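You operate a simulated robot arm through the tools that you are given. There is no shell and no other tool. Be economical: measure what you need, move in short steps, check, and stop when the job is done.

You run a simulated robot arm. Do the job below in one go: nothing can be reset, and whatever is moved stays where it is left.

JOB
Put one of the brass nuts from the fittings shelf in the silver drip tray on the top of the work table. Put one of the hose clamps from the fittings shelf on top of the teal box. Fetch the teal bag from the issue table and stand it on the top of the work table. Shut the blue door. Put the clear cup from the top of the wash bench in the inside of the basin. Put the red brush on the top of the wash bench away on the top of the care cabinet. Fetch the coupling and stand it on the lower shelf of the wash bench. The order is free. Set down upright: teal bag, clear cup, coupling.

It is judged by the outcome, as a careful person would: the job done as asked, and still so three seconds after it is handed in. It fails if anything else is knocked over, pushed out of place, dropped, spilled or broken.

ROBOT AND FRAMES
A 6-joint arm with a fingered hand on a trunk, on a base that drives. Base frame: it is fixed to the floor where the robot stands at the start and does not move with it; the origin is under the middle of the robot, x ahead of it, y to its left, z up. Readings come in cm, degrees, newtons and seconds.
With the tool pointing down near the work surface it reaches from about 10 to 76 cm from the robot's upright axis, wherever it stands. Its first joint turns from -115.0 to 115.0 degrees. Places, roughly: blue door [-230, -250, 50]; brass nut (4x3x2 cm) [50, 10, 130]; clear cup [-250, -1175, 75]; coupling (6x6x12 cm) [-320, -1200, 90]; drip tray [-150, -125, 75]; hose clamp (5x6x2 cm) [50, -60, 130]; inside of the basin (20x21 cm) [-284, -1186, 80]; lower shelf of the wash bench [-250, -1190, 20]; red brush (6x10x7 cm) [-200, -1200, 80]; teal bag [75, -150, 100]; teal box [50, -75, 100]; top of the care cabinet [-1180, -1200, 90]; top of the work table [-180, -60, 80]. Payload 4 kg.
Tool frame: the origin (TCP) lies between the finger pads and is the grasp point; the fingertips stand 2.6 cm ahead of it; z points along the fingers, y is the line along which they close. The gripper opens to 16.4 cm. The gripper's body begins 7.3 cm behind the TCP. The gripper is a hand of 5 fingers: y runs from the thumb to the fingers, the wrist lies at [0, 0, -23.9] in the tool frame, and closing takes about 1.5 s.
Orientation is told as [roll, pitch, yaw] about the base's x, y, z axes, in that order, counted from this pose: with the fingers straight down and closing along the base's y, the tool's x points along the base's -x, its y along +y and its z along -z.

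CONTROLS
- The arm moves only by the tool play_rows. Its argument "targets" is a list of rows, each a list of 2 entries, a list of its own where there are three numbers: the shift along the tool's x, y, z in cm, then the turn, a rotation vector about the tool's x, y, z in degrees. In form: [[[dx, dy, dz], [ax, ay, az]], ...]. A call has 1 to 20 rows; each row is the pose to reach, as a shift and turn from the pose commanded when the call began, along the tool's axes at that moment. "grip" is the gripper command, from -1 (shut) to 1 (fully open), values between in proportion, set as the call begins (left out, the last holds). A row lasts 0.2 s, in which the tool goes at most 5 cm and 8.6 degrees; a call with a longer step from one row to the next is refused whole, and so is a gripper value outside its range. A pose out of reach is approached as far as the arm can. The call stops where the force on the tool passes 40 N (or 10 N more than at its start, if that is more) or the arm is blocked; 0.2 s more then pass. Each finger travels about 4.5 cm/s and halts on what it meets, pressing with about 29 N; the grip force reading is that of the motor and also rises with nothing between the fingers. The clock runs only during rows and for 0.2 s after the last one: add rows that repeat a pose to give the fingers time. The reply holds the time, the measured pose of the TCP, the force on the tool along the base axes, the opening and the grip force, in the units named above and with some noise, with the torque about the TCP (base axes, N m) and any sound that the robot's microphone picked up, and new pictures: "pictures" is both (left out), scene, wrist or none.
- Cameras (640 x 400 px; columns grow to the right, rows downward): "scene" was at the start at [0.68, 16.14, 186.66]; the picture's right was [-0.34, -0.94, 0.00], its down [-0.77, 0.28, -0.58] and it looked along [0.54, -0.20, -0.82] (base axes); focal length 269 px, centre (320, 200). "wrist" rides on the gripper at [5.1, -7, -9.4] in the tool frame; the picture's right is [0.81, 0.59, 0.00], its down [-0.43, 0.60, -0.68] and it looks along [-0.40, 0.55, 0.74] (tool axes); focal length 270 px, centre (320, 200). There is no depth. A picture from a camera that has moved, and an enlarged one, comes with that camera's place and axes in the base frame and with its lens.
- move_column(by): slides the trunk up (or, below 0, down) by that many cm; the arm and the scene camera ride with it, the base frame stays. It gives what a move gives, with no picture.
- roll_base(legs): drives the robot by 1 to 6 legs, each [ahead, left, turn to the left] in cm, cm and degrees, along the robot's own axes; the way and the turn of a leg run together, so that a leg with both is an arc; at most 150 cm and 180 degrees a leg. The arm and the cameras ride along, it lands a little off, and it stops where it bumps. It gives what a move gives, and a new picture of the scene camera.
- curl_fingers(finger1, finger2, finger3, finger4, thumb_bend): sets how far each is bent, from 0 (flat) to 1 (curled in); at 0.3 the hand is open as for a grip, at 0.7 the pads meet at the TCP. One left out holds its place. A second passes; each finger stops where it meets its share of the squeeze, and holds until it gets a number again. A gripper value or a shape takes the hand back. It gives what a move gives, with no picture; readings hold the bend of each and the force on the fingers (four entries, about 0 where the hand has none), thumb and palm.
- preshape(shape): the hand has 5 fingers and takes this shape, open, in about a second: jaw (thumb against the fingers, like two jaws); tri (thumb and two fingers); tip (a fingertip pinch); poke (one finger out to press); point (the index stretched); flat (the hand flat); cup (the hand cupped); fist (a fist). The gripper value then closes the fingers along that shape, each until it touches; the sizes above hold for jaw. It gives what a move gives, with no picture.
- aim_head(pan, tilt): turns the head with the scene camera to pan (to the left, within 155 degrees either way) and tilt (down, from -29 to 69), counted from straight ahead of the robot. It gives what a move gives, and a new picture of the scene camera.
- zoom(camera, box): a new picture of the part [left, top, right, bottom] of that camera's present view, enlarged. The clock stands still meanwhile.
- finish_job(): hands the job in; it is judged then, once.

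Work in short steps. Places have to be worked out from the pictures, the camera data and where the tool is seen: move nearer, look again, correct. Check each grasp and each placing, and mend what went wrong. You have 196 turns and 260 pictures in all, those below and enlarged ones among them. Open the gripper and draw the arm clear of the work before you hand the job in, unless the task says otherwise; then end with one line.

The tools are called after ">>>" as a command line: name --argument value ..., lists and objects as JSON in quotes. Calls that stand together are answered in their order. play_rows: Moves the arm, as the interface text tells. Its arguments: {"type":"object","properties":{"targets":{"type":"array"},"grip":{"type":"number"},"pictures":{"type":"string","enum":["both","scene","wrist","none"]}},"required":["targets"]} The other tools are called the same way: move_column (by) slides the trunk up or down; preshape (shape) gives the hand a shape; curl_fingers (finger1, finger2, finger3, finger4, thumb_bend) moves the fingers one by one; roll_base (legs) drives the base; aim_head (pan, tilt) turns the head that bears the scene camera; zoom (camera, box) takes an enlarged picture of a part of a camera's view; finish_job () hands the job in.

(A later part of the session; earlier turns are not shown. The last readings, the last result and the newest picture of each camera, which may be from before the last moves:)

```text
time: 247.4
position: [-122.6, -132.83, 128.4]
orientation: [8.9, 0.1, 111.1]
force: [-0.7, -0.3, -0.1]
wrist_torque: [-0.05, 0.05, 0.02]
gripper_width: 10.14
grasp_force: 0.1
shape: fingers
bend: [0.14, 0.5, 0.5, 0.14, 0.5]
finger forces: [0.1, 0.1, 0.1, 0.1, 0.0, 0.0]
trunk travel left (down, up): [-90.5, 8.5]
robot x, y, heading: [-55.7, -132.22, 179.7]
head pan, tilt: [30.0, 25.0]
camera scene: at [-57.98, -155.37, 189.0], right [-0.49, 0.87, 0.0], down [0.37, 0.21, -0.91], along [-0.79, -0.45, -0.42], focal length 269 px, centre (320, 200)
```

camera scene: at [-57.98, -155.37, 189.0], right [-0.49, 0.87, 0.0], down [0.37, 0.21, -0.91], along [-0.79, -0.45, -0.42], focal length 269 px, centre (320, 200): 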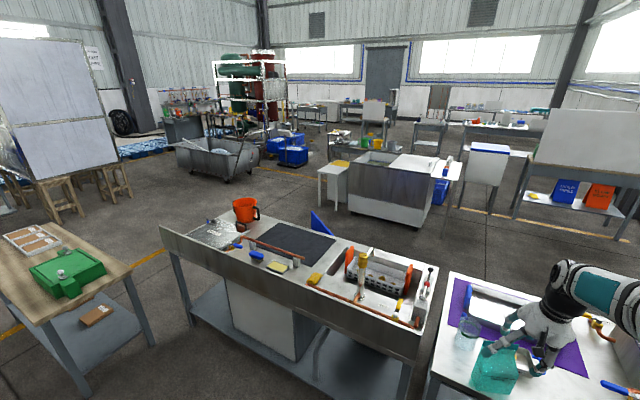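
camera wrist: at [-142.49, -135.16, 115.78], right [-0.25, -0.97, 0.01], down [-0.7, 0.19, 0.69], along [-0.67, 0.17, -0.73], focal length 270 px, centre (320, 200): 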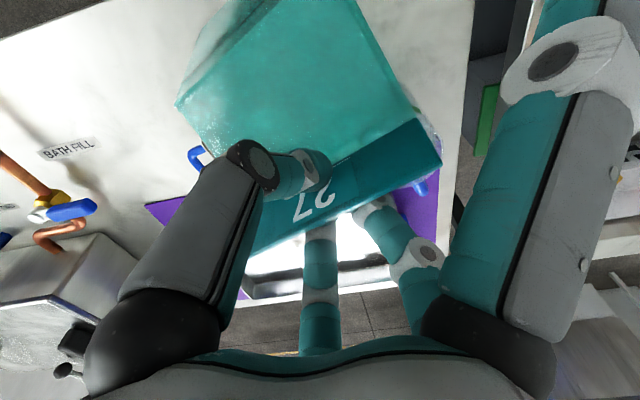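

Verify the bag's stance, and look at the blue door (behind the sink bench).

>>> zoom --camera "scene" --box '[420, 280, 600, 400]'

>>> zoom --camera "scene" --box '[150, 180, 450, 380]'

```text
3.33 times, centred on (510, 340) of scene
camera zoom: at [-57.98, -155.37, 189.0], right [-0.49, 0.87, 0.0], down [0.37, 0.21, -0.91], along [-0.79, -0.45, -0.42], focal length 898 px, centre (-313, -267)
```

zoom: 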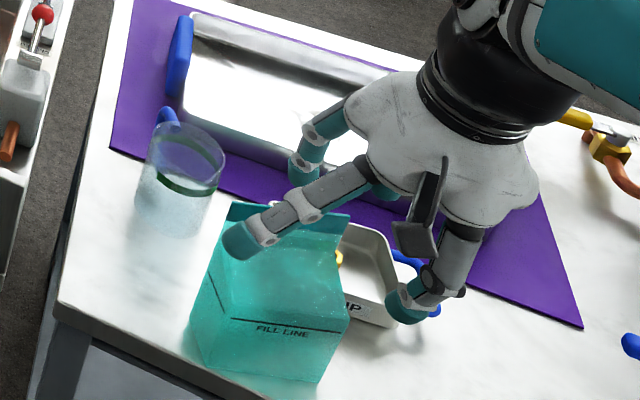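

```text
2.00 times, centred on (300, 280) of scene
camera zoom: at [-57.98, -155.37, 189.0], right [-0.49, 0.87, 0.0], down [0.37, 0.21, -0.91], along [-0.79, -0.45, -0.42], focal length 539 px, centre (360, 40)
```

zoom: 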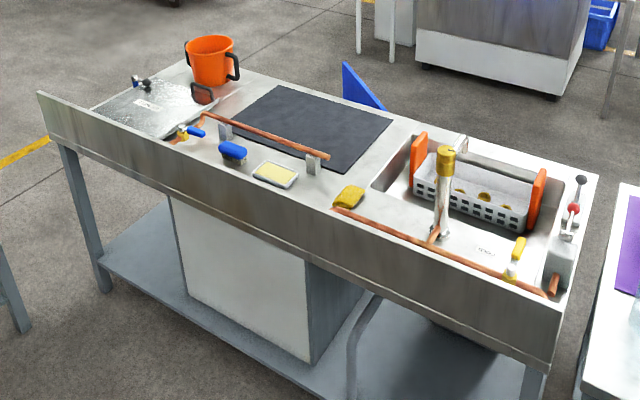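

The bag stands fine. The blue door is open on the far side of the sink bench. I'll go round via the aisle: turn to face −y, shift and drive down the aisle.

>>> roll_base --legs '[[0, 0, 90.3], [0, 32, 0], [120, 0, 0]]'

>>> aim_head --pan -25 --tilt 22

```text
time: 259.1
position: [-16.91, -318.15, 128.36]
orientation: [8.9, 0.1, -156.6]
force: [-0.6, -0.8, -0.9]
wrist_torque: [0.0, 0.01, -0.01]
gripper_width: 10.13
grasp_force: 0.0
shape: fingers
bend: [0.14, 0.5, 0.5, 0.14, 0.5]
finger forces: [0.0, 0.0, 0.1, 0.0, 0.0, 0.0]
trunk travel left (down, up): [-90.5, 8.5]
robot x, y, heading: [-20.39, -251.03, -88.1]
head pan, tilt: [30.0, 25.0]
camera scene: at [2.81, -252.44, 189.01], right [-0.85, -0.53, 0.0], down [-0.22, 0.36, -0.91], along [0.48, -0.77, -0.42], focal length 269 px, centre (320, 200)
```

scene: 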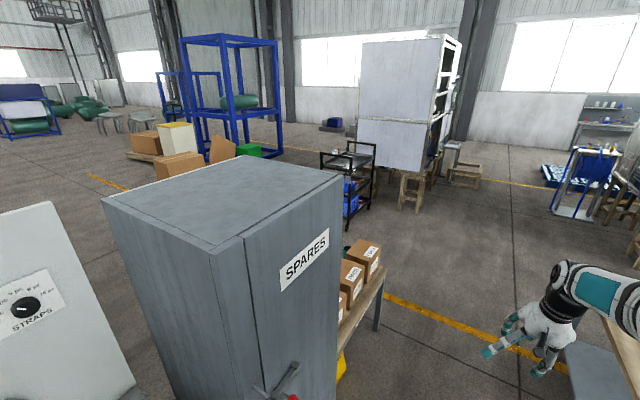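

```text
time: 260.3
position: [-17.0, -318.03, 128.35]
orientation: [8.9, 0.1, -156.6]
force: [0.2, 0.3, -0.3]
wrist_torque: [-0.02, 0.02, -0.02]
gripper_width: 10.13
grasp_force: 0.1
shape: fingers
bend: [0.14, 0.5, 0.5, 0.14, 0.5]
finger forces: [0.0, 0.0, 0.0, 0.1, 0.0, 0.1]
trunk travel left (down, up): [-90.5, 8.5]
robot x, y, heading: [-20.62, -250.99, -87.9]
head pan, tilt: [-25.0, 22.0]
camera scene: at [-5.69, -253.13, 189.49], right [-0.92, 0.39, 0.0], down [0.15, 0.34, -0.93], along [-0.36, -0.85, -0.37], focal length 269 px, centre (320, 200)
```

scene: 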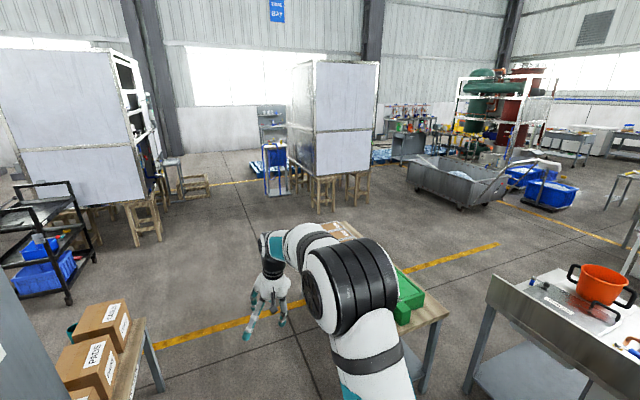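

Corridor clear at x≈-14 down to y≈-505, then sideways −x behind the wooden table. Drive.

>>> roll_base --legs '[[0, 5, -2.1], [125, 0, 0], [130, 0, 0], [0, -133, 0], [0, -130, 0]]'

>>> aim_head --pan -140 --tilt 25

```text
time: 285.6
position: [-280.69, -567.32, 128.23]
orientation: [8.9, 0.0, -159.6]
force: [0.6, -0.7, 0.8]
wrist_torque: [-0.03, 0.01, -0.01]
gripper_width: 10.11
grasp_force: 0.2
shape: fingers
bend: [0.14, 0.5, 0.5, 0.14, 0.5]
finger forces: [0.1, 0.1, 0.0, 0.1, 0.0, 0.0]
trunk travel left (down, up): [-90.5, 8.5]
robot x, y, heading: [-280.52, -500.25, -91.2]
head pan, tilt: [-25.0, 22.0]
camera scene: at [-266.08, -502.95, 189.5], right [-0.9, 0.44, 0.0], down [0.16, 0.34, -0.93], along [-0.41, -0.83, -0.37], focal length 269 px, centre (320, 200)
```

scene: 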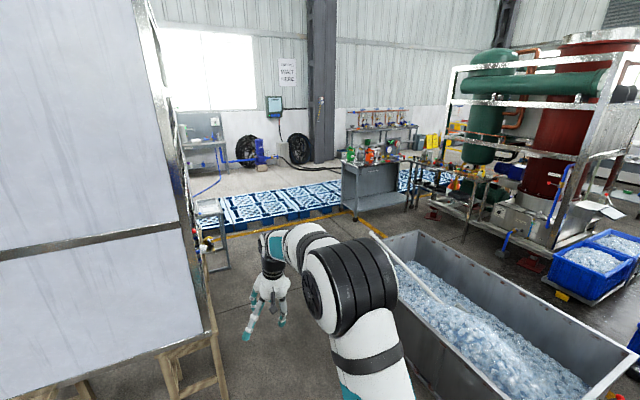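

```text
time: 287.5
position: [-280.56, -567.28, 128.23]
orientation: [8.8, 0.1, -159.6]
force: [-0.4, 0.0, 0.5]
wrist_torque: [0.0, -0.01, -0.02]
gripper_width: 10.12
grasp_force: 0.1
shape: fingers
bend: [0.14, 0.5, 0.5, 0.14, 0.5]
finger forces: [0.0, 0.1, 0.0, 0.1, 0.0, 0.0]
trunk travel left (down, up): [-90.5, 8.5]
robot x, y, heading: [-280.32, -500.38, -91.1]
head pan, tilt: [-140.0, 25.0]
camera scene: at [-267.79, -487.46, 189.01], right [0.78, 0.63, 0.0], down [0.27, -0.33, -0.91], along [-0.57, 0.7, -0.42], focal length 269 px, centre (320, 200)
```

scene: 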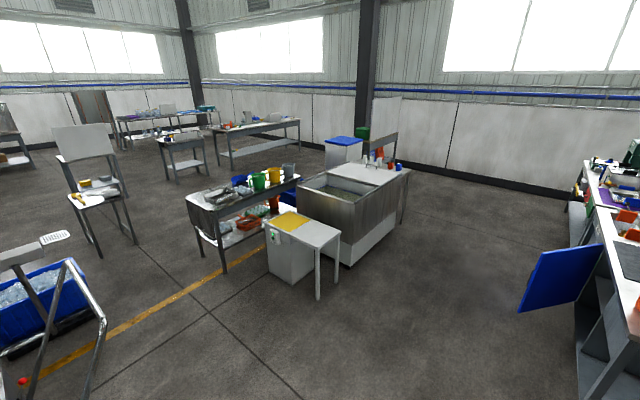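

The door is hinged near (-210,-234) with its free edge at about (-241,-270), 40° open. Drive behind it to (-315,-272), facing +x.

>>> roll_base --legs '[[-114, -17, 0], [-114, -18, 0], [0, 0, 91]]'

>>> aim_head --pan -5 --tilt 48

```text
time: 302.7
position: [-250.85, -272.6, 128.21]
orientation: [8.8, 0.1, -70.4]
force: [-0.6, 0.4, 0.1]
wrist_torque: [-0.03, 0.01, 0.0]
gripper_width: 10.15
grasp_force: 0.1
shape: fingers
bend: [0.14, 0.5, 0.5, 0.14, 0.5]
finger forces: [0.1, 0.0, 0.0, 0.0, 0.0, 0.0]
trunk travel left (down, up): [-90.5, 8.5]
robot x, y, heading: [-317.4, -271.57, -2.0]
head pan, tilt: [-140.0, 25.0]
camera scene: at [-330.64, -258.53, 189.01], right [-0.62, 0.79, 0.0], down [0.33, 0.26, -0.91], along [-0.71, -0.56, -0.42], focal length 269 px, centre (320, 200)
```

scene: 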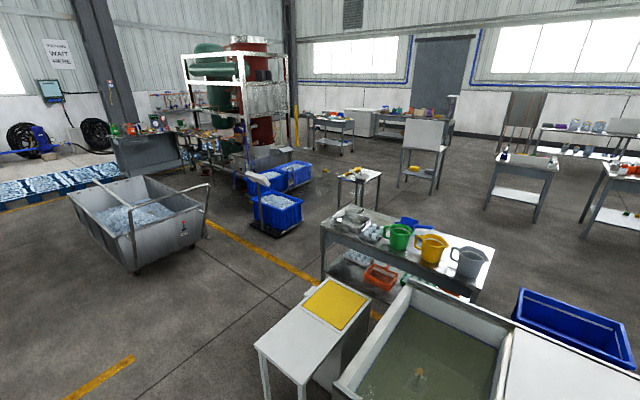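

```text
time: 304.9
position: [-250.87, -272.75, 128.25]
orientation: [8.9, 0.1, -70.4]
force: [0.5, 0.5, 0.3]
wrist_torque: [0.0, 0.0, 0.0]
gripper_width: 10.16
grasp_force: 0.1
shape: fingers
bend: [0.14, 0.5, 0.5, 0.14, 0.5]
finger forces: [0.0, 0.0, 0.1, 0.1, 0.0, 0.1]
trunk travel left (down, up): [-90.5, 8.5]
robot x, y, heading: [-318.29, -271.45, -1.7]
head pan, tilt: [-5.0, 48.0]
camera scene: at [-315.58, -253.78, 185.53], right [-0.12, -0.99, 0.0], down [-0.74, 0.09, -0.67], along [0.66, -0.08, -0.74], focal length 269 px, centre (320, 200)
```

scene: 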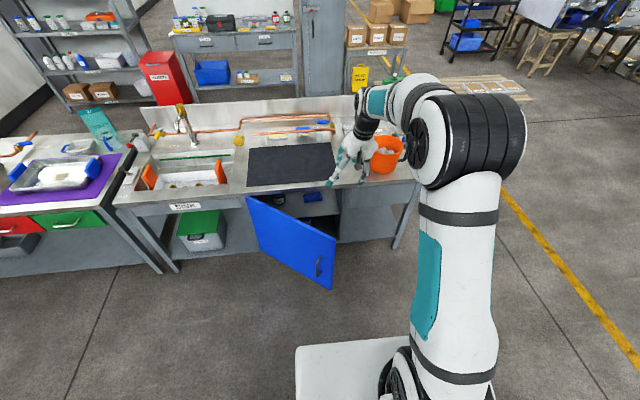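

Door hinge ≈(-213,-226), free edge ≈(-245,-270). Back off a bit, make a fist, tilt the hand forward 50°, and lower the trunk.

>>> roll_base --legs '[[-14, 10, 1.8]]'

>>> preshape --shape "fist"

>>> play_rows --targets '[[[0, 0, 0], [-8, 0, 0]], [[0, 0, 0], [-16, 0, 0]], [[0, 0, 0], [-24, 0, 0]], [[0, 0, 0], [-32, 0, 0]], [[0, 0, 0], [-40, 0, 0]], [[0, 0, 0], [-42, 0, 0]], [[0, 0, 0], [-42, 0, 0]]]' --pictures "none"

>>> move_column --by -40

>>> move_column --by -30

>>> aim_head --pan -5 --tilt 40

```text
time: 306.3
position: [-264.56, -260.51, 128.38]
orientation: [8.9, 0.1, -68.7]
force: [-0.3, 0.0, 0.5]
wrist_torque: [-0.03, -0.01, 0.02]
gripper_width: 10.12
grasp_force: 0.0
shape: fingers
bend: [0.14, 0.5, 0.5, 0.14, 0.5]
finger forces: [0.0, 0.0, 0.1, 0.0, 0.1, 0.1]
trunk travel left (down, up): [-90.5, 8.5]
robot x, y, heading: [-331.11, -260.92, -0.1]
head pan, tilt: [-5.0, 48.0]
camera scene: at [-329.77, -243.39, 185.52], right [-0.09, -1.0, 0.0], down [-0.74, 0.07, -0.67], along [0.67, -0.06, -0.74], focal length 269 px, centre (320, 200)
```

scene: 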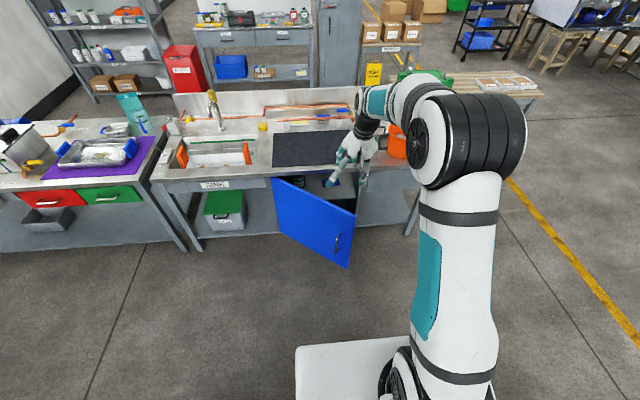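

```text
time: 307.2
position: [-264.41, -260.62, 128.27]
orientation: [9.0, 0.2, -68.8]
force: [0.7, -0.5, -0.7]
wrist_torque: [-0.01, 0.01, 0.04]
gripper_width: 0.02
grasp_force: 0.0
shape: fist
bend: [0.99, 1.0, 1.0, 0.94, 0.63]
finger forces: [0.0, 0.0, 0.0, 0.0, 0.0, 0.0]
trunk travel left (down, up): [-90.5, 8.5]
robot x, y, heading: [-331.69, -261.34, -0.3]
head pan, tilt: [-5.0, 48.0]
```

```text
time: 308.8
position: [-264.48, -260.62, 128.17]
orientation: [50.9, 0.1, -68.7]
force: [-0.3, -0.5, 0.2]
wrist_torque: [0.02, 0.0, 0.03]
gripper_width: 0.01
grasp_force: 0.1
shape: fist
bend: [1.0, 1.0, 1.0, 0.94, 0.63]
finger forces: [0.0, 0.0, 0.0, 0.0, 0.0, 0.1]
trunk travel left (down, up): [-90.5, 8.5]
robot x, y, heading: [-331.16, -261.3, 0.0]
head pan, tilt: [-5.0, 48.0]
```

```text
time: 312.6
position: [-264.49, -260.55, 88.22]
orientation: [51.0, 0.1, -68.7]
force: [0.0, 0.3, -0.6]
wrist_torque: [0.02, -0.03, 0.0]
gripper_width: 0.0
grasp_force: 0.1
shape: fist
bend: [1.0, 1.0, 1.0, 0.94, 0.63]
finger forces: [0.1, 0.1, 0.0, 0.0, 0.0, 0.1]
trunk travel left (down, up): [-50.5, 48.5]
robot x, y, heading: [-331.36, -261.56, 0.0]
head pan, tilt: [-5.0, 48.0]
```

```text
time: 315.6
position: [-264.51, -260.55, 58.22]
orientation: [50.9, 0.1, -68.7]
force: [0.3, 0.2, -0.2]
wrist_torque: [-0.01, 0.0, 0.04]
gripper_width: 0.0
grasp_force: 0.1
shape: fist
bend: [1.0, 1.0, 1.0, 0.95, 0.63]
finger forces: [0.1, 0.0, 0.0, 0.0, 0.1, 0.0]
trunk travel left (down, up): [-20.5, 78.5]
robot x, y, heading: [-331.5, -261.07, -0.1]
head pan, tilt: [-5.0, 48.0]
```

```text
time: 316.3
position: [-264.51, -260.54, 58.24]
orientation: [50.9, 0.1, -68.7]
force: [0.5, 0.0, 0.3]
wrist_torque: [-0.01, -0.01, -0.01]
gripper_width: 0.0
grasp_force: 0.0
shape: fist
bend: [1.0, 1.0, 1.0, 0.95, 0.63]
finger forces: [0.0, 0.0, 0.0, 0.0, 0.0, 0.1]
trunk travel left (down, up): [-20.5, 78.5]
robot x, y, heading: [-331.3, -261.6, -0.3]
head pan, tilt: [-5.0, 40.0]
camera scene: at [-329.03, -243.55, 116.67], right [-0.09, -1.0, 0.0], down [-0.64, 0.06, -0.77], along [0.76, -0.07, -0.64], focal length 269 px, centre (320, 200)
```

scene: 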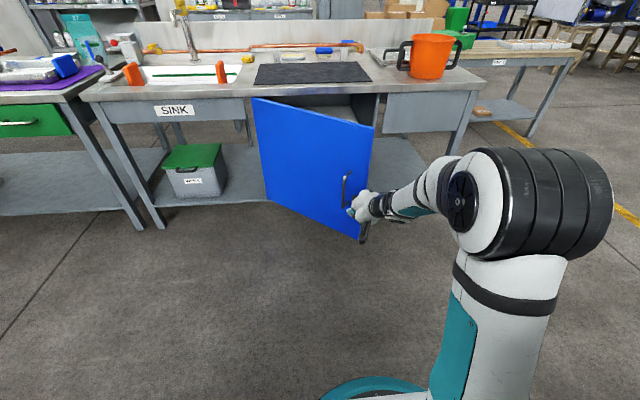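

Fist is right in front of the door near its handle. Shift 6 cm left of the handle and drive forward 30 cm to push.

>>> roll_base --legs '[[0, 6, 0], [30, 0, 0]]'

```text
time: 318.9
position: [-234.32, -253.71, 58.3]
orientation: [51.0, 0.2, -68.1]
force: [0.5, 0.3, 0.4]
wrist_torque: [-0.01, -0.02, -0.01]
gripper_width: 0.0
grasp_force: 0.0
shape: fist
bend: [1.0, 1.0, 1.0, 0.95, 0.63]
finger forces: [0.1, 0.0, 0.1, 0.0, 0.1, 0.0]
trunk travel left (down, up): [-20.5, 78.5]
robot x, y, heading: [-301.51, -255.34, 0.8]
head pan, tilt: [-5.0, 40.0]
camera scene: at [-299.18, -237.4, 116.68], right [-0.08, -1.0, 0.0], down [-0.64, 0.05, -0.77], along [0.76, -0.06, -0.64], focal length 269 px, centre (320, 200)
```

scene: 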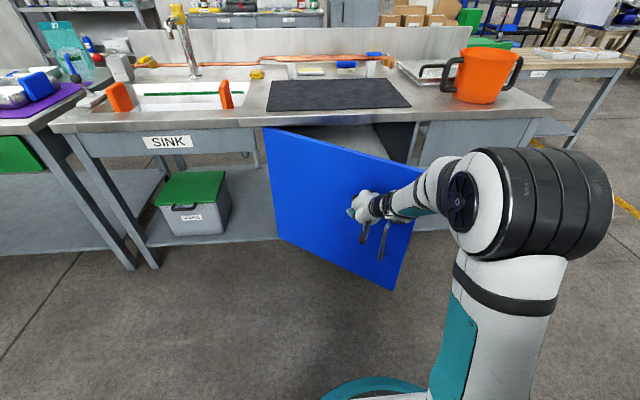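

Contact is near; continue 12 cm.

>>> roll_base --legs '[[12, 0, -0.8]]'

```text
time: 320.2
position: [-222.48, -255.01, 58.22]
orientation: [50.8, 0.1, -69.2]
force: [-0.1, 0.5, 0.4]
wrist_torque: [0.01, 0.0, -0.01]
gripper_width: 0.0
grasp_force: 0.0
shape: fist
bend: [1.0, 1.0, 1.0, 0.95, 0.63]
finger forces: [0.0, 0.0, 0.1, 0.0, 0.0, 0.0]
trunk travel left (down, up): [-20.5, 78.5]
robot x, y, heading: [-289.48, -255.38, -0.7]
head pan, tilt: [-5.0, 40.0]
camera scene: at [-287.05, -237.45, 116.68], right [-0.1, -1.0, 0.0], down [-0.64, 0.06, -0.77], along [0.76, -0.07, -0.64], focal length 269 px, centre (320, 200)
```

scene: 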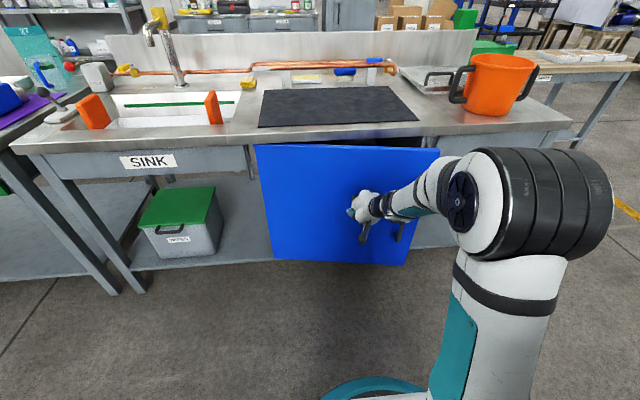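

Door is moving and nearly shut. Continue with another 6 cm, then finish with the arm.

>>> roll_base --legs '[[6, 0, 0]]'

>>> zoom --camera "scene" --box '[220, 100, 500, 275]'

```text
time: 321.1
position: [-216.53, -255.07, 58.26]
orientation: [50.8, 0.1, -69.1]
force: [0.6, -0.8, -0.4]
wrist_torque: [-0.01, -0.01, 0.02]
gripper_width: 0.0
grasp_force: 0.0
shape: fist
bend: [1.0, 1.0, 1.0, 0.95, 0.63]
finger forces: [0.0, 0.0, 0.0, 0.0, 0.0, 0.0]
trunk travel left (down, up): [-20.5, 78.5]
robot x, y, heading: [-283.37, -255.47, -0.5]
head pan, tilt: [-5.0, 40.0]
camera scene: at [-280.99, -237.52, 116.68], right [-0.1, -1.0, 0.0], down [-0.64, 0.06, -0.77], along [0.76, -0.07, -0.64], focal length 269 px, centre (320, 200)
```

scene: 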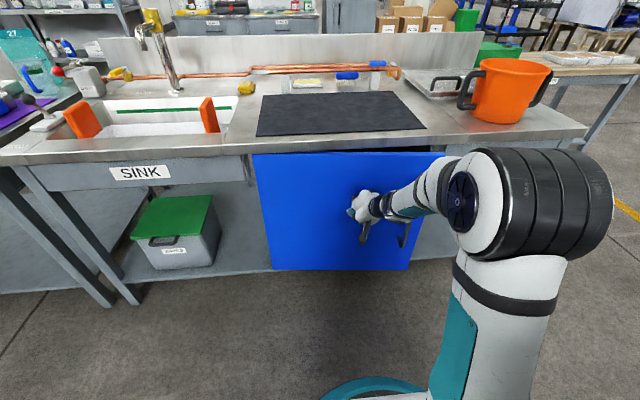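

```text
2.29 times, centred on (360, 188) of scene
camera zoom: at [-280.99, -237.52, 116.68], right [-0.1, -1.0, 0.0], down [-0.64, 0.06, -0.77], along [0.76, -0.07, -0.64], focal length 616 px, centre (229, 229)
```

zoom: 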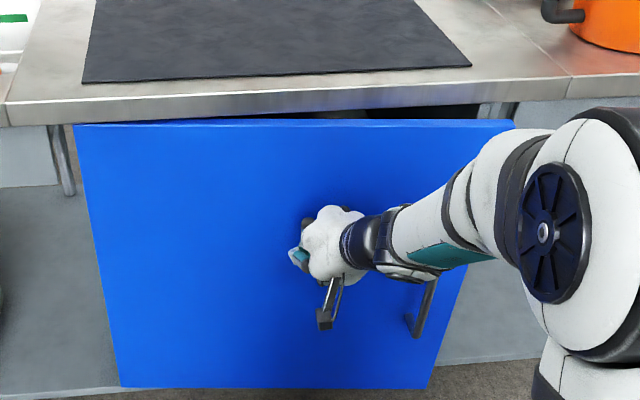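

Nearly flush; push the last centimetres with the arm, stopping on force.

>>> play_rows --targets '[[[-0.36, 0.59, 0.73], [0, 0, 0]], [[-0.72, 1.17, 1.45], [0, 0, 0]], [[-1.07, 1.76, 2.18], [0, 0, 0]], [[-1.43, 2.35, 2.9], [0, 0, 0]], [[-1.79, 2.94, 3.63], [0, 0, 0]], [[-2.15, 3.5, 4.36], [0, 0, 0]], [[-2.5, 4.1, 5.1], [0, 0, 0]]]' --pictures "none"

>>> zoom --camera "scene" --box '[220, 100, 500, 275]'

```text
time: 322.7
position: [-210.66, -254.85, 57.6]
orientation: [50.3, 0.4, -68.8]
force: [-23.2, -2.3, 0.2]
wrist_torque: [-0.04, 0.13, -0.09]
gripper_width: 0.01
grasp_force: 0.0
shape: fist
bend: [1.0, 1.0, 1.0, 0.95, 0.61]
finger forces: [0.0, 0.0, 0.0, 0.1, 23.9, 0.0]
trunk travel left (down, up): [-20.5, 78.5]
robot x, y, heading: [-283.23, -255.27, -0.4]
head pan, tilt: [-5.0, 40.0]
stopped in row 7: the force on the tool passed its limit at 47 N (the readings are from after the stop); the commanded pose is now the measured one
```

```text
2.29 times, centred on (360, 188) of scene
camera zoom: at [-281.27, -237.53, 116.68], right [-0.1, -1.0, 0.0], down [-0.64, 0.06, -0.77], along [0.76, -0.07, -0.64], focal length 616 px, centre (229, 229)
```

zoom: 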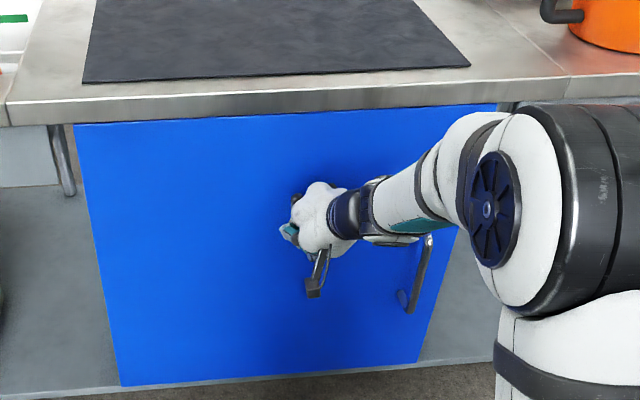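

The door is shut. Back off, raise the trunk and head south along x≈-316.

>>> roll_base --legs '[[-33, 0, 0]]'

>>> move_column --by 40

>>> move_column --by 36

>>> roll_base --legs '[[0, 0, -89.5], [115, 0, 0], [110, 0, 0]]'

>>> aim_head --pan 8 --tilt 18

```text
time: 324.9
position: [-242.78, -255.09, 57.69]
orientation: [50.4, 0.3, -69.5]
force: [0.3, 0.1, 0.6]
wrist_torque: [0.01, -0.05, 0.01]
gripper_width: 0.0
grasp_force: 0.0
shape: fist
bend: [1.0, 1.0, 1.0, 0.95, 0.63]
finger forces: [0.1, 0.1, 0.0, 0.0, 0.2, 0.1]
trunk travel left (down, up): [-20.5, 78.5]
robot x, y, heading: [-315.54, -255.03, -1.2]
head pan, tilt: [-5.0, 40.0]
camera scene: at [-313.25, -237.07, 116.68], right [-0.11, -0.99, 0.0], down [-0.64, 0.07, -0.77], along [0.76, -0.08, -0.64], focal length 269 px, centre (320, 200)
```

scene: 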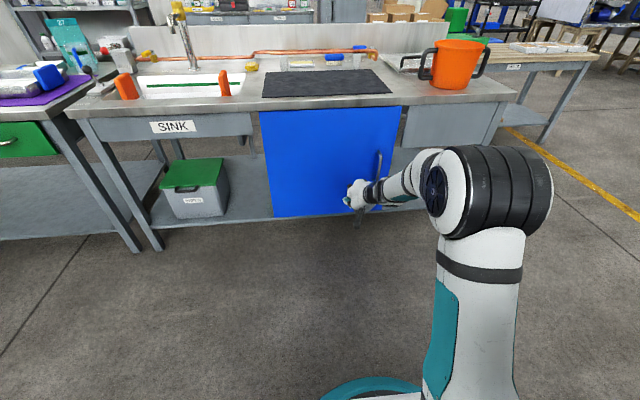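

```text
time: 328.7
position: [-242.8, -254.92, 97.6]
orientation: [50.4, 0.4, -69.5]
force: [-0.6, 0.6, 0.0]
wrist_torque: [0.0, 0.02, -0.01]
gripper_width: 0.01
grasp_force: 0.0
shape: fist
bend: [1.0, 1.0, 1.0, 0.97, 0.63]
finger forces: [0.1, 0.1, 0.0, 0.0, 0.1, 0.0]
trunk travel left (down, up): [-60.5, 38.5]
robot x, y, heading: [-316.3, -254.98, -1.1]
head pan, tilt: [-5.0, 40.0]
```

```text
time: 332.2
position: [-242.78, -255.05, 133.57]
orientation: [50.4, 0.4, -69.5]
force: [-0.3, 0.6, 0.0]
wrist_torque: [0.02, 0.01, 0.0]
gripper_width: 0.02
grasp_force: 0.1
shape: fist
bend: [1.0, 1.0, 0.99, 0.98, 0.63]
finger forces: [0.0, 0.0, 0.1, 0.1, 0.1, 0.0]
trunk travel left (down, up): [-96.5, 2.5]
robot x, y, heading: [-315.88, -254.61, -1.3]
head pan, tilt: [-5.0, 40.0]
```

```text
time: 347.3
position: [-330.25, -555.66, 133.62]
orientation: [50.4, 0.4, -162.0]
force: [-0.8, -0.3, -0.7]
wrist_torque: [-0.02, 0.03, 0.03]
gripper_width: 0.0
grasp_force: 0.0
shape: fist
bend: [1.0, 1.0, 0.99, 0.99, 0.63]
finger forces: [0.1, 0.0, 0.0, 0.0, 0.0, 0.1]
trunk travel left (down, up): [-96.5, 2.5]
robot x, y, heading: [-326.99, -482.66, -93.5]
head pan, tilt: [-5.0, 40.0]
camera scene: at [-309.37, -486.18, 192.68], right [-0.99, 0.15, 0.0], down [0.1, 0.64, -0.77], along [-0.12, -0.76, -0.64], focal length 269 px, centre (320, 200)
```

scene: 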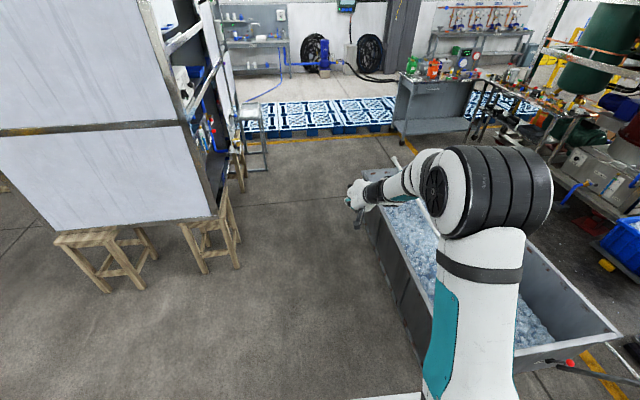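

```text
time: 348.2
position: [-330.2, -555.58, 133.57]
orientation: [50.4, 0.4, -162.0]
force: [-0.4, -1.2, 0.0]
wrist_torque: [-0.03, 0.02, -0.04]
gripper_width: 0.0
grasp_force: 0.0
shape: fist
bend: [1.0, 1.0, 0.99, 0.99, 0.63]
finger forces: [0.0, 0.0, 0.1, 0.0, 0.1, 0.1]
trunk travel left (down, up): [-96.5, 2.5]
robot x, y, heading: [-326.65, -482.68, -93.8]
head pan, tilt: [8.0, 18.0]
camera scene: at [-307.39, -487.04, 196.14], right [-1.0, -0.07, 0.0], down [-0.02, 0.31, -0.95], along [0.07, -0.95, -0.31], focal length 269 px, centre (320, 200)
```

scene: 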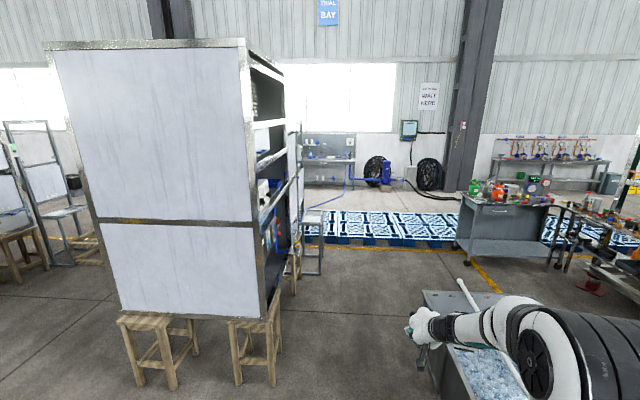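

Pallets block the way straight ahead. I'll go left in front of the partition to x≈-40 and look south through the gap there.

>>> roll_base --legs '[[42, 0, 3.8], [0, 143, 0], [0, 143, 0], [50, 0, 0]]'

>>> aim_head --pan 0 --tilt 15

```text
time: 366.3
position: [-51.93, -647.79, 133.71]
orientation: [50.4, 0.4, -159.1]
force: [1.1, 0.4, -0.5]
wrist_torque: [0.0, -0.01, 0.02]
gripper_width: 0.02
grasp_force: 0.1
shape: fist
bend: [1.0, 1.0, 0.99, 1.0, 0.63]
finger forces: [0.0, 0.0, 0.0, 0.1, 0.1, 0.1]
trunk travel left (down, up): [-96.5, 2.5]
robot x, y, heading: [-52.69, -574.39, -90.9]
head pan, tilt: [8.0, 18.0]
camera scene: at [-32.53, -578.23, 196.14], right [-0.99, -0.12, 0.0], down [-0.04, 0.31, -0.95], along [0.12, -0.94, -0.31], focal length 269 px, centre (320, 200)
```

scene: 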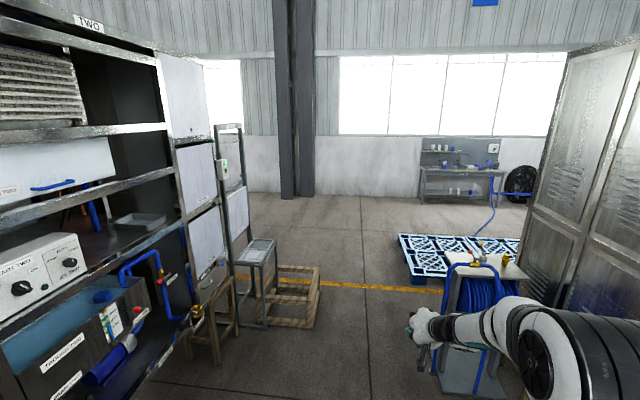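

```text
time: 367.0
position: [-51.92, -647.8, 133.77]
orientation: [50.3, 0.3, -159.2]
force: [-0.2, 0.4, -0.5]
wrist_torque: [0.01, 0.02, -0.01]
gripper_width: 0.0
grasp_force: 0.1
shape: fist
bend: [1.0, 1.0, 0.99, 1.0, 0.63]
finger forces: [0.1, 0.1, 0.0, 0.0, 0.0, 0.0]
trunk travel left (down, up): [-96.5, 2.5]
robot x, y, heading: [-52.08, -574.47, -91.0]
head pan, tilt: [0.0, 15.0]
camera scene: at [-33.82, -578.21, 196.63], right [-1.0, 0.01, 0.0], down [0.0, 0.26, -0.97], along [-0.01, -0.97, -0.26], focal length 269 px, centre (320, 200)
```

scene: 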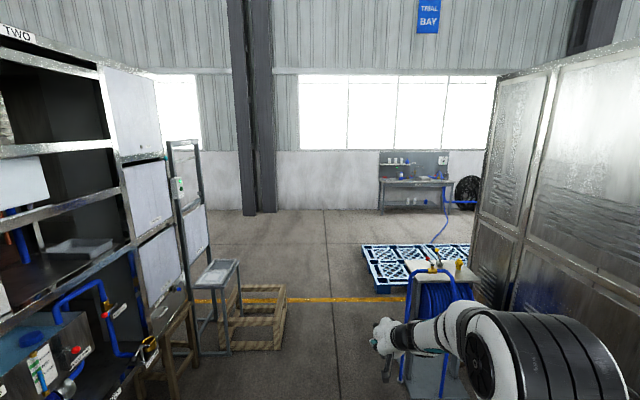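

The wash bench is reachable left of the pallets: corridor centre x≈-52. Drive south in two stages.

>>> roll_base --legs '[[0, 0, 1], [90, 0, 0]]'

>>> roll_base --legs '[[0, 0, 0.3], [80, 0, 0], [90, 0, 0]]'

```text
time: 372.0
position: [-50.33, -737.95, 133.59]
orientation: [50.4, 0.5, -158.1]
force: [-0.2, 0.3, -0.4]
wrist_torque: [0.0, -0.02, 0.0]
gripper_width: 0.0
grasp_force: 0.1
shape: fist
bend: [1.0, 1.0, 0.99, 1.0, 0.63]
finger forces: [0.0, 0.1, 0.1, 0.0, 0.0, 0.1]
trunk travel left (down, up): [-96.5, 2.5]
robot x, y, heading: [-51.92, -664.54, -89.7]
head pan, tilt: [0.0, 15.0]
camera scene: at [-33.44, -667.99, 196.63], right [-1.0, 0.0, 0.0], down [0.0, 0.26, -0.97], along [0.0, -0.97, -0.26], focal length 269 px, centre (320, 200)
```

scene: 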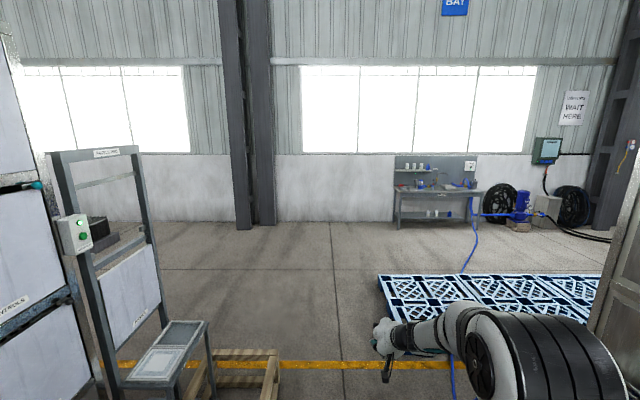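

```text
time: 381.0
position: [-47.46, -908.98, 133.67]
orientation: [50.4, 0.4, -157.5]
force: [1.1, -0.3, 0.4]
wrist_torque: [-0.03, -0.03, -0.01]
gripper_width: 0.0
grasp_force: 0.1
shape: fist
bend: [1.0, 1.0, 0.98, 1.0, 0.63]
finger forces: [0.0, 0.0, 0.0, 0.0, 0.0, 0.0]
trunk travel left (down, up): [-96.5, 2.5]
robot x, y, heading: [-49.41, -835.33, -89.1]
head pan, tilt: [0.0, 15.0]
camera scene: at [-31.22, -838.96, 196.63], right [-1.0, -0.01, 0.0], down [0.0, 0.26, -0.97], along [0.01, -0.97, -0.26], focal length 269 px, centre (320, 200)
```

scene: 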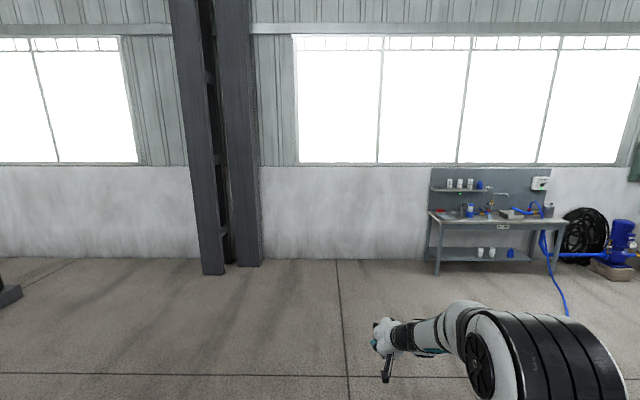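

Continue to y≈-1080 and shift right to x≈-205 to view the wash bench.

>>> roll_base --legs '[[0, 0, -0.9], [120, 0, 0], [122, 0, 0], [0, -140, 0]]'

>>> aim_head --pan -10 --tilt 42

```text
time: 399.9
position: [-198.7, -1143.17, 133.72]
orientation: [50.5, 0.4, -160.6]
force: [0.6, -0.6, 0.5]
wrist_torque: [0.0, 0.03, 0.0]
gripper_width: 0.0
grasp_force: 0.0
shape: fist
bend: [1.0, 1.0, 0.98, 1.0, 0.63]
finger forces: [0.0, 0.0, 0.0, 0.0, 0.1, 0.0]
trunk travel left (down, up): [-96.5, 2.5]
robot x, y, heading: [-196.83, -1070.27, -92.5]
head pan, tilt: [0.0, 15.0]
camera scene: at [-178.82, -1074.04, 196.63], right [-1.0, 0.04, 0.0], down [0.01, 0.26, -0.97], along [-0.04, -0.97, -0.26], focal length 269 px, centre (320, 200)
```

scene: 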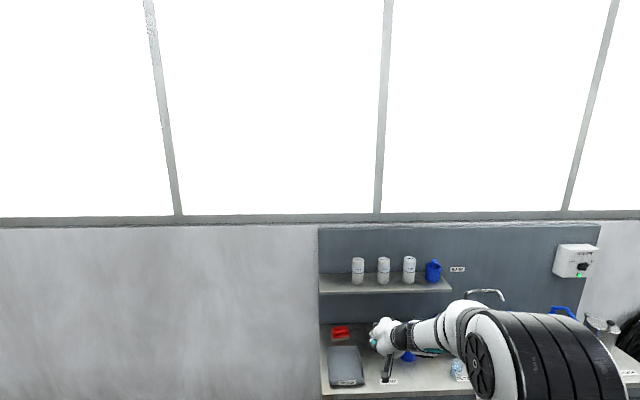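

```text
time: 400.8
position: [-198.6, -1143.21, 133.69]
orientation: [50.3, 0.3, -160.5]
force: [-0.8, 0.2, 0.0]
wrist_torque: [0.0, 0.01, 0.01]
gripper_width: 0.0
grasp_force: 0.0
shape: fist
bend: [1.0, 1.0, 0.98, 1.0, 0.63]
finger forces: [0.0, 0.1, 0.0, 0.1, 0.0, 0.0]
trunk travel left (down, up): [-96.5, 2.5]
robot x, y, heading: [-197.05, -1070.0, -92.3]
head pan, tilt: [-10.0, 42.0]
camera scene: at [-180.2, -1072.88, 192.39], right [-0.98, 0.21, 0.0], down [0.14, 0.65, -0.74], along [-0.16, -0.73, -0.67], focal length 269 px, centre (320, 200)
```

scene: 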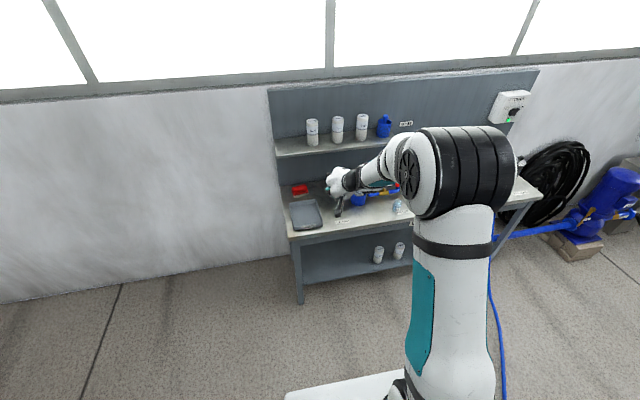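

The arm blocks the view; turn the base 45° left and look right.

>>> roll_base --legs '[[0, 0, 50]]'

>>> aim_head --pan -72 --tilt 42

>>> zoom --camera "scene" --box '[160, 80, 480, 280]'

```text
time: 403.5
position: [-141.82, -1117.82, 133.64]
orientation: [50.4, 0.3, -110.3]
force: [-0.1, 0.0, 0.6]
wrist_torque: [-0.01, 0.0, 0.02]
gripper_width: 0.0
grasp_force: 0.1
shape: fist
bend: [1.0, 1.0, 0.98, 1.0, 0.63]
finger forces: [0.1, 0.1, 0.0, 0.1, 0.0, 0.0]
trunk travel left (down, up): [-96.5, 2.5]
robot x, y, heading: [-197.42, -1069.66, -41.8]
head pan, tilt: [-10.0, 42.0]
camera scene: at [-184.09, -1058.72, 192.38], right [-0.79, -0.62, 0.0], down [-0.41, 0.53, -0.74], along [0.46, -0.58, -0.67], focal length 269 px, centre (320, 200)
```

scene: 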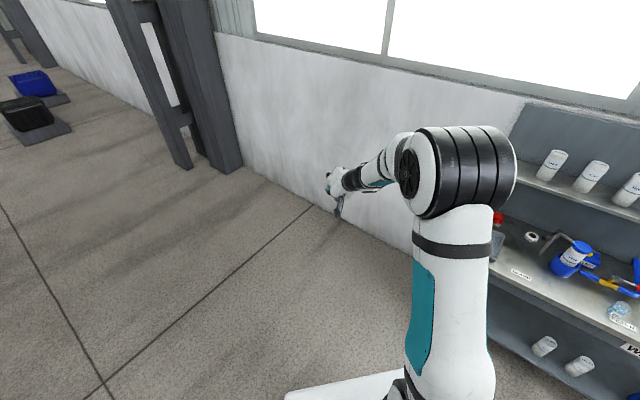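

```text
time: 404.8
position: [-141.71, -1117.94, 133.71]
orientation: [50.4, 0.4, -110.2]
force: [-0.3, -0.6, -0.2]
wrist_torque: [0.02, -0.02, -0.02]
gripper_width: 0.0
grasp_force: 0.0
shape: fist
bend: [1.0, 1.0, 0.98, 1.0, 0.63]
finger forces: [0.1, 0.1, 0.1, 0.0, 0.0, 0.1]
trunk travel left (down, up): [-96.5, 2.5]
robot x, y, heading: [-197.09, -1070.01, -41.9]
head pan, tilt: [-72.0, 42.0]
camera scene: at [-192.64, -1059.8, 192.38], right [-0.91, 0.4, 0.0], down [0.27, 0.61, -0.74], along [-0.3, -0.68, -0.67], focal length 269 px, centre (320, 200)
```

scene: 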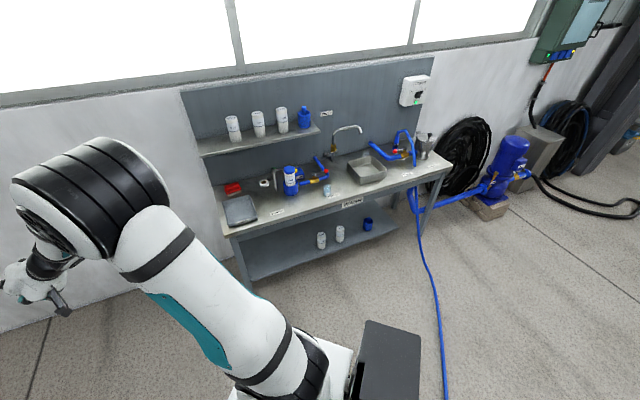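

```text
2.00 times, centred on (320, 180) of scene
camera zoom: at [-192.64, -1059.8, 192.38], right [-0.91, 0.4, 0.0], down [0.27, 0.61, -0.74], along [-0.3, -0.68, -0.67], focal length 539 px, centre (320, 240)
```

zoom: 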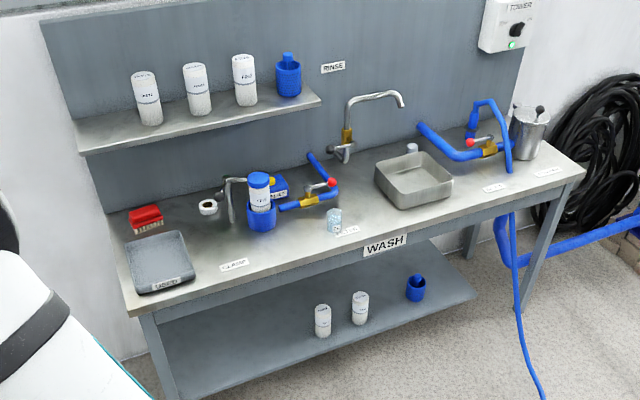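

Zoom in on the right end to identify the coupling, and the cup.

>>> zoom --camera "scene" --box '[380, 110, 460, 170]'

>>> zoom --camera "scene" --box '[210, 150, 350, 240]'

```text
6.67 times, centred on (420, 140) of scene
camera zoom: at [-192.64, -1059.8, 192.38], right [-0.91, 0.4, 0.0], down [0.27, 0.61, -0.74], along [-0.3, -0.68, -0.67], focal length 1795 px, centre (-347, 600)
```

zoom: 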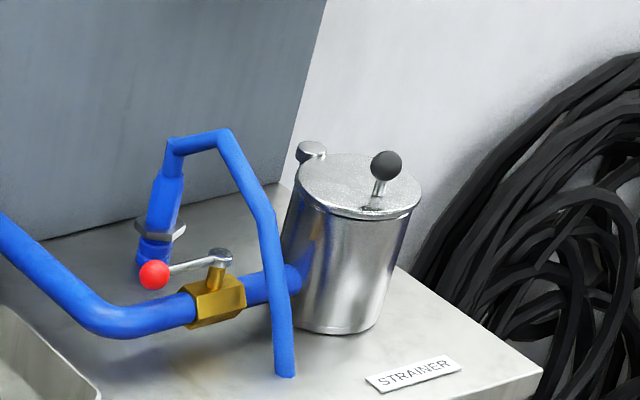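

```text
4.44 times, centred on (280, 195) of scene
camera zoom: at [-192.64, -1059.8, 192.38], right [-0.91, 0.4, 0.0], down [0.27, 0.61, -0.74], along [-0.3, -0.68, -0.67], focal length 1197 px, centre (498, 222)
```

zoom: 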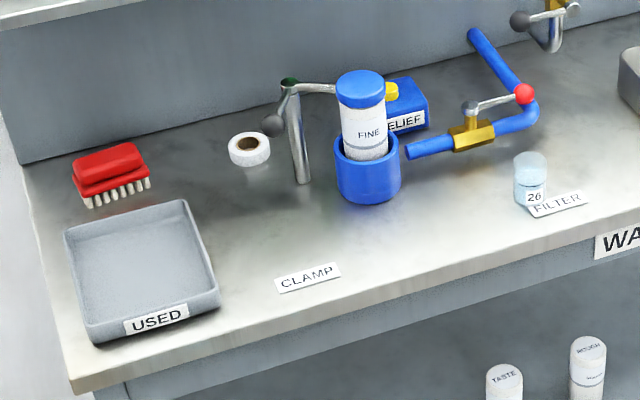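

The coupling is the upright blue hose fitting at (-320,-1204). First the cup: set the hand vertical and closer in, then drive to (-248,-1122) facing the bench.

>>> play_rows --targets '[[[0, -2, -2.5], [8, 0, 0]], [[0, -4, -5], [16, 0, 0]], [[0, -6, -7.5], [24, 0, 0]], [[0, -8, -10], [32, 0, 0]], [[0, -10, -12.2], [40, 0, 0]], [[0, -11.5, -13.9], [48, 0, 0]], [[0, -11.5, -13.9], [50.4, 0, 0]], [[0, -11.5, -13.9], [50.4, 0, 0]]]' --pictures "none"

>>> curl_fingers --finger1 0.4 --finger2 0.4 --finger3 0.4 --finger4 0.4 --thumb_bend 0.4

>>> roll_base --legs '[[0, 0, -48.1], [0, -51, 0], [45, 0, 0]]'

```text
time: 406.6
position: [-158.77, -1111.76, 133.46]
orientation: [0.1, 0.3, -110.3]
force: [0.1, -0.3, -0.1]
wrist_torque: [0.02, 0.03, 0.02]
gripper_width: 0.0
grasp_force: 0.1
shape: fist
bend: [1.0, 1.0, 0.98, 1.0, 0.63]
finger forces: [0.0, 0.0, 0.0, 0.0, 0.0, 0.0]
trunk travel left (down, up): [-96.5, 2.5]
robot x, y, heading: [-197.22, -1070.29, -42.0]
head pan, tilt: [-72.0, 42.0]
```

```text
time: 407.6
position: [-158.7, -1111.67, 133.44]
orientation: [0.0, 0.3, -110.3]
force: [-0.5, -0.3, 0.2]
wrist_torque: [0.04, 0.01, 0.0]
gripper_width: 6.67
grasp_force: 0.1
shape: fingers
bend: [0.4, 0.4, 0.4, 0.4, 0.4]
finger forces: [0.0, 0.1, 0.0, 0.0, 0.0, 0.0]
trunk travel left (down, up): [-96.5, 2.5]
robot x, y, heading: [-196.88, -1070.26, -41.9]
head pan, tilt: [-72.0, 42.0]
```

```text
time: 415.0
position: [-253.23, -1171.27, 133.29]
orientation: [0.0, 0.4, -157.8]
force: [-0.3, 0.0, 0.5]
wrist_torque: [0.05, 0.0, -0.04]
gripper_width: 6.69
grasp_force: 0.2
shape: fingers
bend: [0.4, 0.4, 0.4, 0.4, 0.4]
finger forces: [0.0, 0.0, 0.0, 0.0, 0.1, 0.1]
trunk travel left (down, up): [-96.5, 2.5]
robot x, y, heading: [-248.42, -1114.23, -89.6]
head pan, tilt: [-72.0, 42.0]
camera scene: at [-237.93, -1111.23, 192.38], right [-0.32, 0.95, 0.0], down [0.63, 0.21, -0.74], along [-0.7, -0.24, -0.67], focal length 269 px, centre (320, 200)
```

scene: 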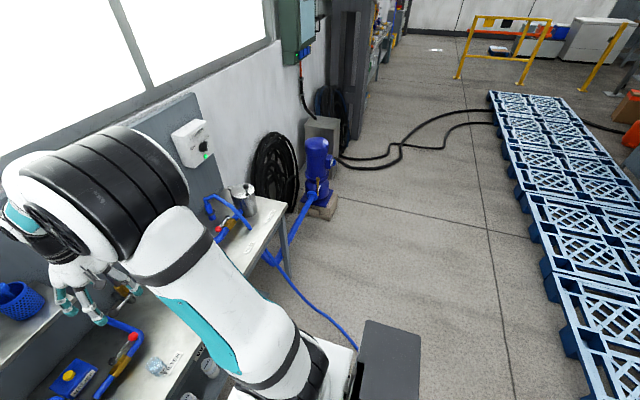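

Move above the cup (≈-249.7,-1178), lower the trunk 36 cm and use the wrist camera.

>>> play_rows --targets '[[[0.3, 3.8, 0], [0, 0, 0]], [[0.7, 7.5, 0], [0, 0, 0]], [[0.7, 7.5, 0], [0, 0, 0]]]' --pictures "none"

>>> move_column --by -36

>>> zoom --camera "wrist" --box '[0, 0, 640, 400]'

```text
time: 415.8
position: [-249.75, -1177.87, 133.63]
orientation: [0.1, 0.3, -157.9]
force: [0.1, -0.3, 0.2]
wrist_torque: [-0.05, -0.02, -0.01]
gripper_width: 6.68
grasp_force: 0.1
shape: fingers
bend: [0.4, 0.4, 0.4, 0.4, 0.4]
finger forces: [0.1, 0.0, 0.0, 0.0, 0.0, 0.0]
trunk travel left (down, up): [-96.5, 2.5]
robot x, y, heading: [-248.52, -1114.52, -89.5]
head pan, tilt: [-72.0, 42.0]
```

```text
time: 419.3
position: [-249.81, -1177.94, 97.49]
orientation: [0.0, 0.4, -157.8]
force: [-0.5, -0.1, -0.5]
wrist_torque: [-0.03, -0.04, 0.01]
gripper_width: 6.67
grasp_force: 0.1
shape: fingers
bend: [0.4, 0.4, 0.4, 0.4, 0.4]
finger forces: [0.0, 0.0, 0.1, 0.0, 0.0, 0.0]
trunk travel left (down, up): [-60.5, 38.5]
robot x, y, heading: [-248.37, -1115.01, -89.4]
head pan, tilt: [-72.0, 42.0]
```

```text
1.00 times, centred on (320, 200) of wrist (not enlarged: the box is as wide or as high as the picture)
camera zoom: at [-247.65, -1169.54, 106.81], right [0.97, -0.24, 0.01], down [-0.18, -0.72, 0.68], along [-0.16, -0.66, -0.74], focal length 270 px, centre (320, 200)
```

zoom: 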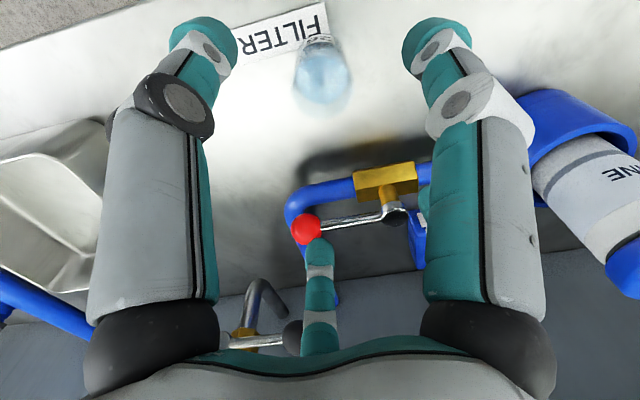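

Cup at (-249.3,-1176.4). Align, narrow the fingers a bit, and lower 11 cm around it.

>>> curl_fingers --finger1 0.46 --finger2 0.46 --finger3 0.46 --finger4 0.46 --thumb_bend 0.46

>>> play_rows --targets '[[[1, -1.2, 0], [0, 0, 0]], [[1, -1.2, 3], [0, 0, 0]], [[1, -1.2, 6], [0, 0, 0]], [[1, -1.2, 8.5], [0, 0, 0]], [[1, -1.2, 10.5], [0, 0, 0]], [[1, -1.2, 10.5], [0, 0, 0]]]' --pictures "wrist"

```text
time: 420.3
position: [-249.68, -1177.84, 97.49]
orientation: [0.0, 0.4, -157.9]
force: [0.0, 0.1, -1.1]
wrist_torque: [0.01, 0.03, 0.02]
gripper_width: 5.29
grasp_force: 0.1
shape: fingers
bend: [0.46, 0.46, 0.46, 0.46, 0.46]
finger forces: [0.0, 0.0, 0.0, 0.0, 0.0, 0.0]
trunk travel left (down, up): [-60.5, 38.5]
robot x, y, heading: [-248.3, -1114.56, -89.4]
head pan, tilt: [-72.0, 42.0]
```

```text
time: 421.7
position: [-249.21, -1176.2, 87.03]
orientation: [-0.1, 0.3, -157.8]
force: [-1.5, -0.3, 0.5]
wrist_torque: [-0.03, 0.01, 0.0]
gripper_width: 5.28
grasp_force: 0.1
shape: fingers
bend: [0.46, 0.46, 0.46, 0.46, 0.46]
finger forces: [0.0, 0.1, 0.0, 0.0, 0.0, 0.0]
trunk travel left (down, up): [-60.5, 38.5]
robot x, y, heading: [-248.25, -1114.4, -89.6]
head pan, tilt: [-72.0, 42.0]
camera wrist: at [-247.07, -1168.0, 96.42], right [0.97, -0.24, 0.01], down [-0.18, -0.72, 0.68], along [-0.16, -0.66, -0.74], focal length 270 px, centre (320, 200)
```

wrist: 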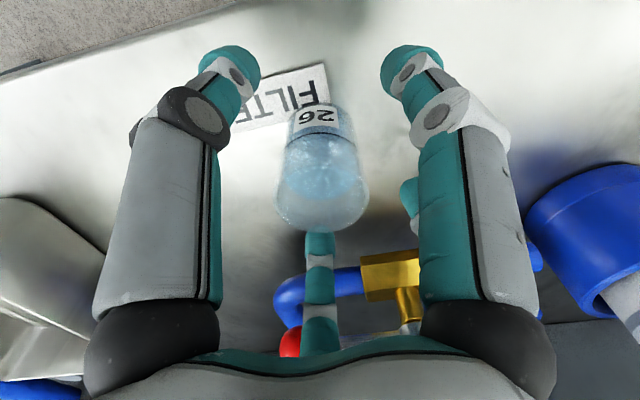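

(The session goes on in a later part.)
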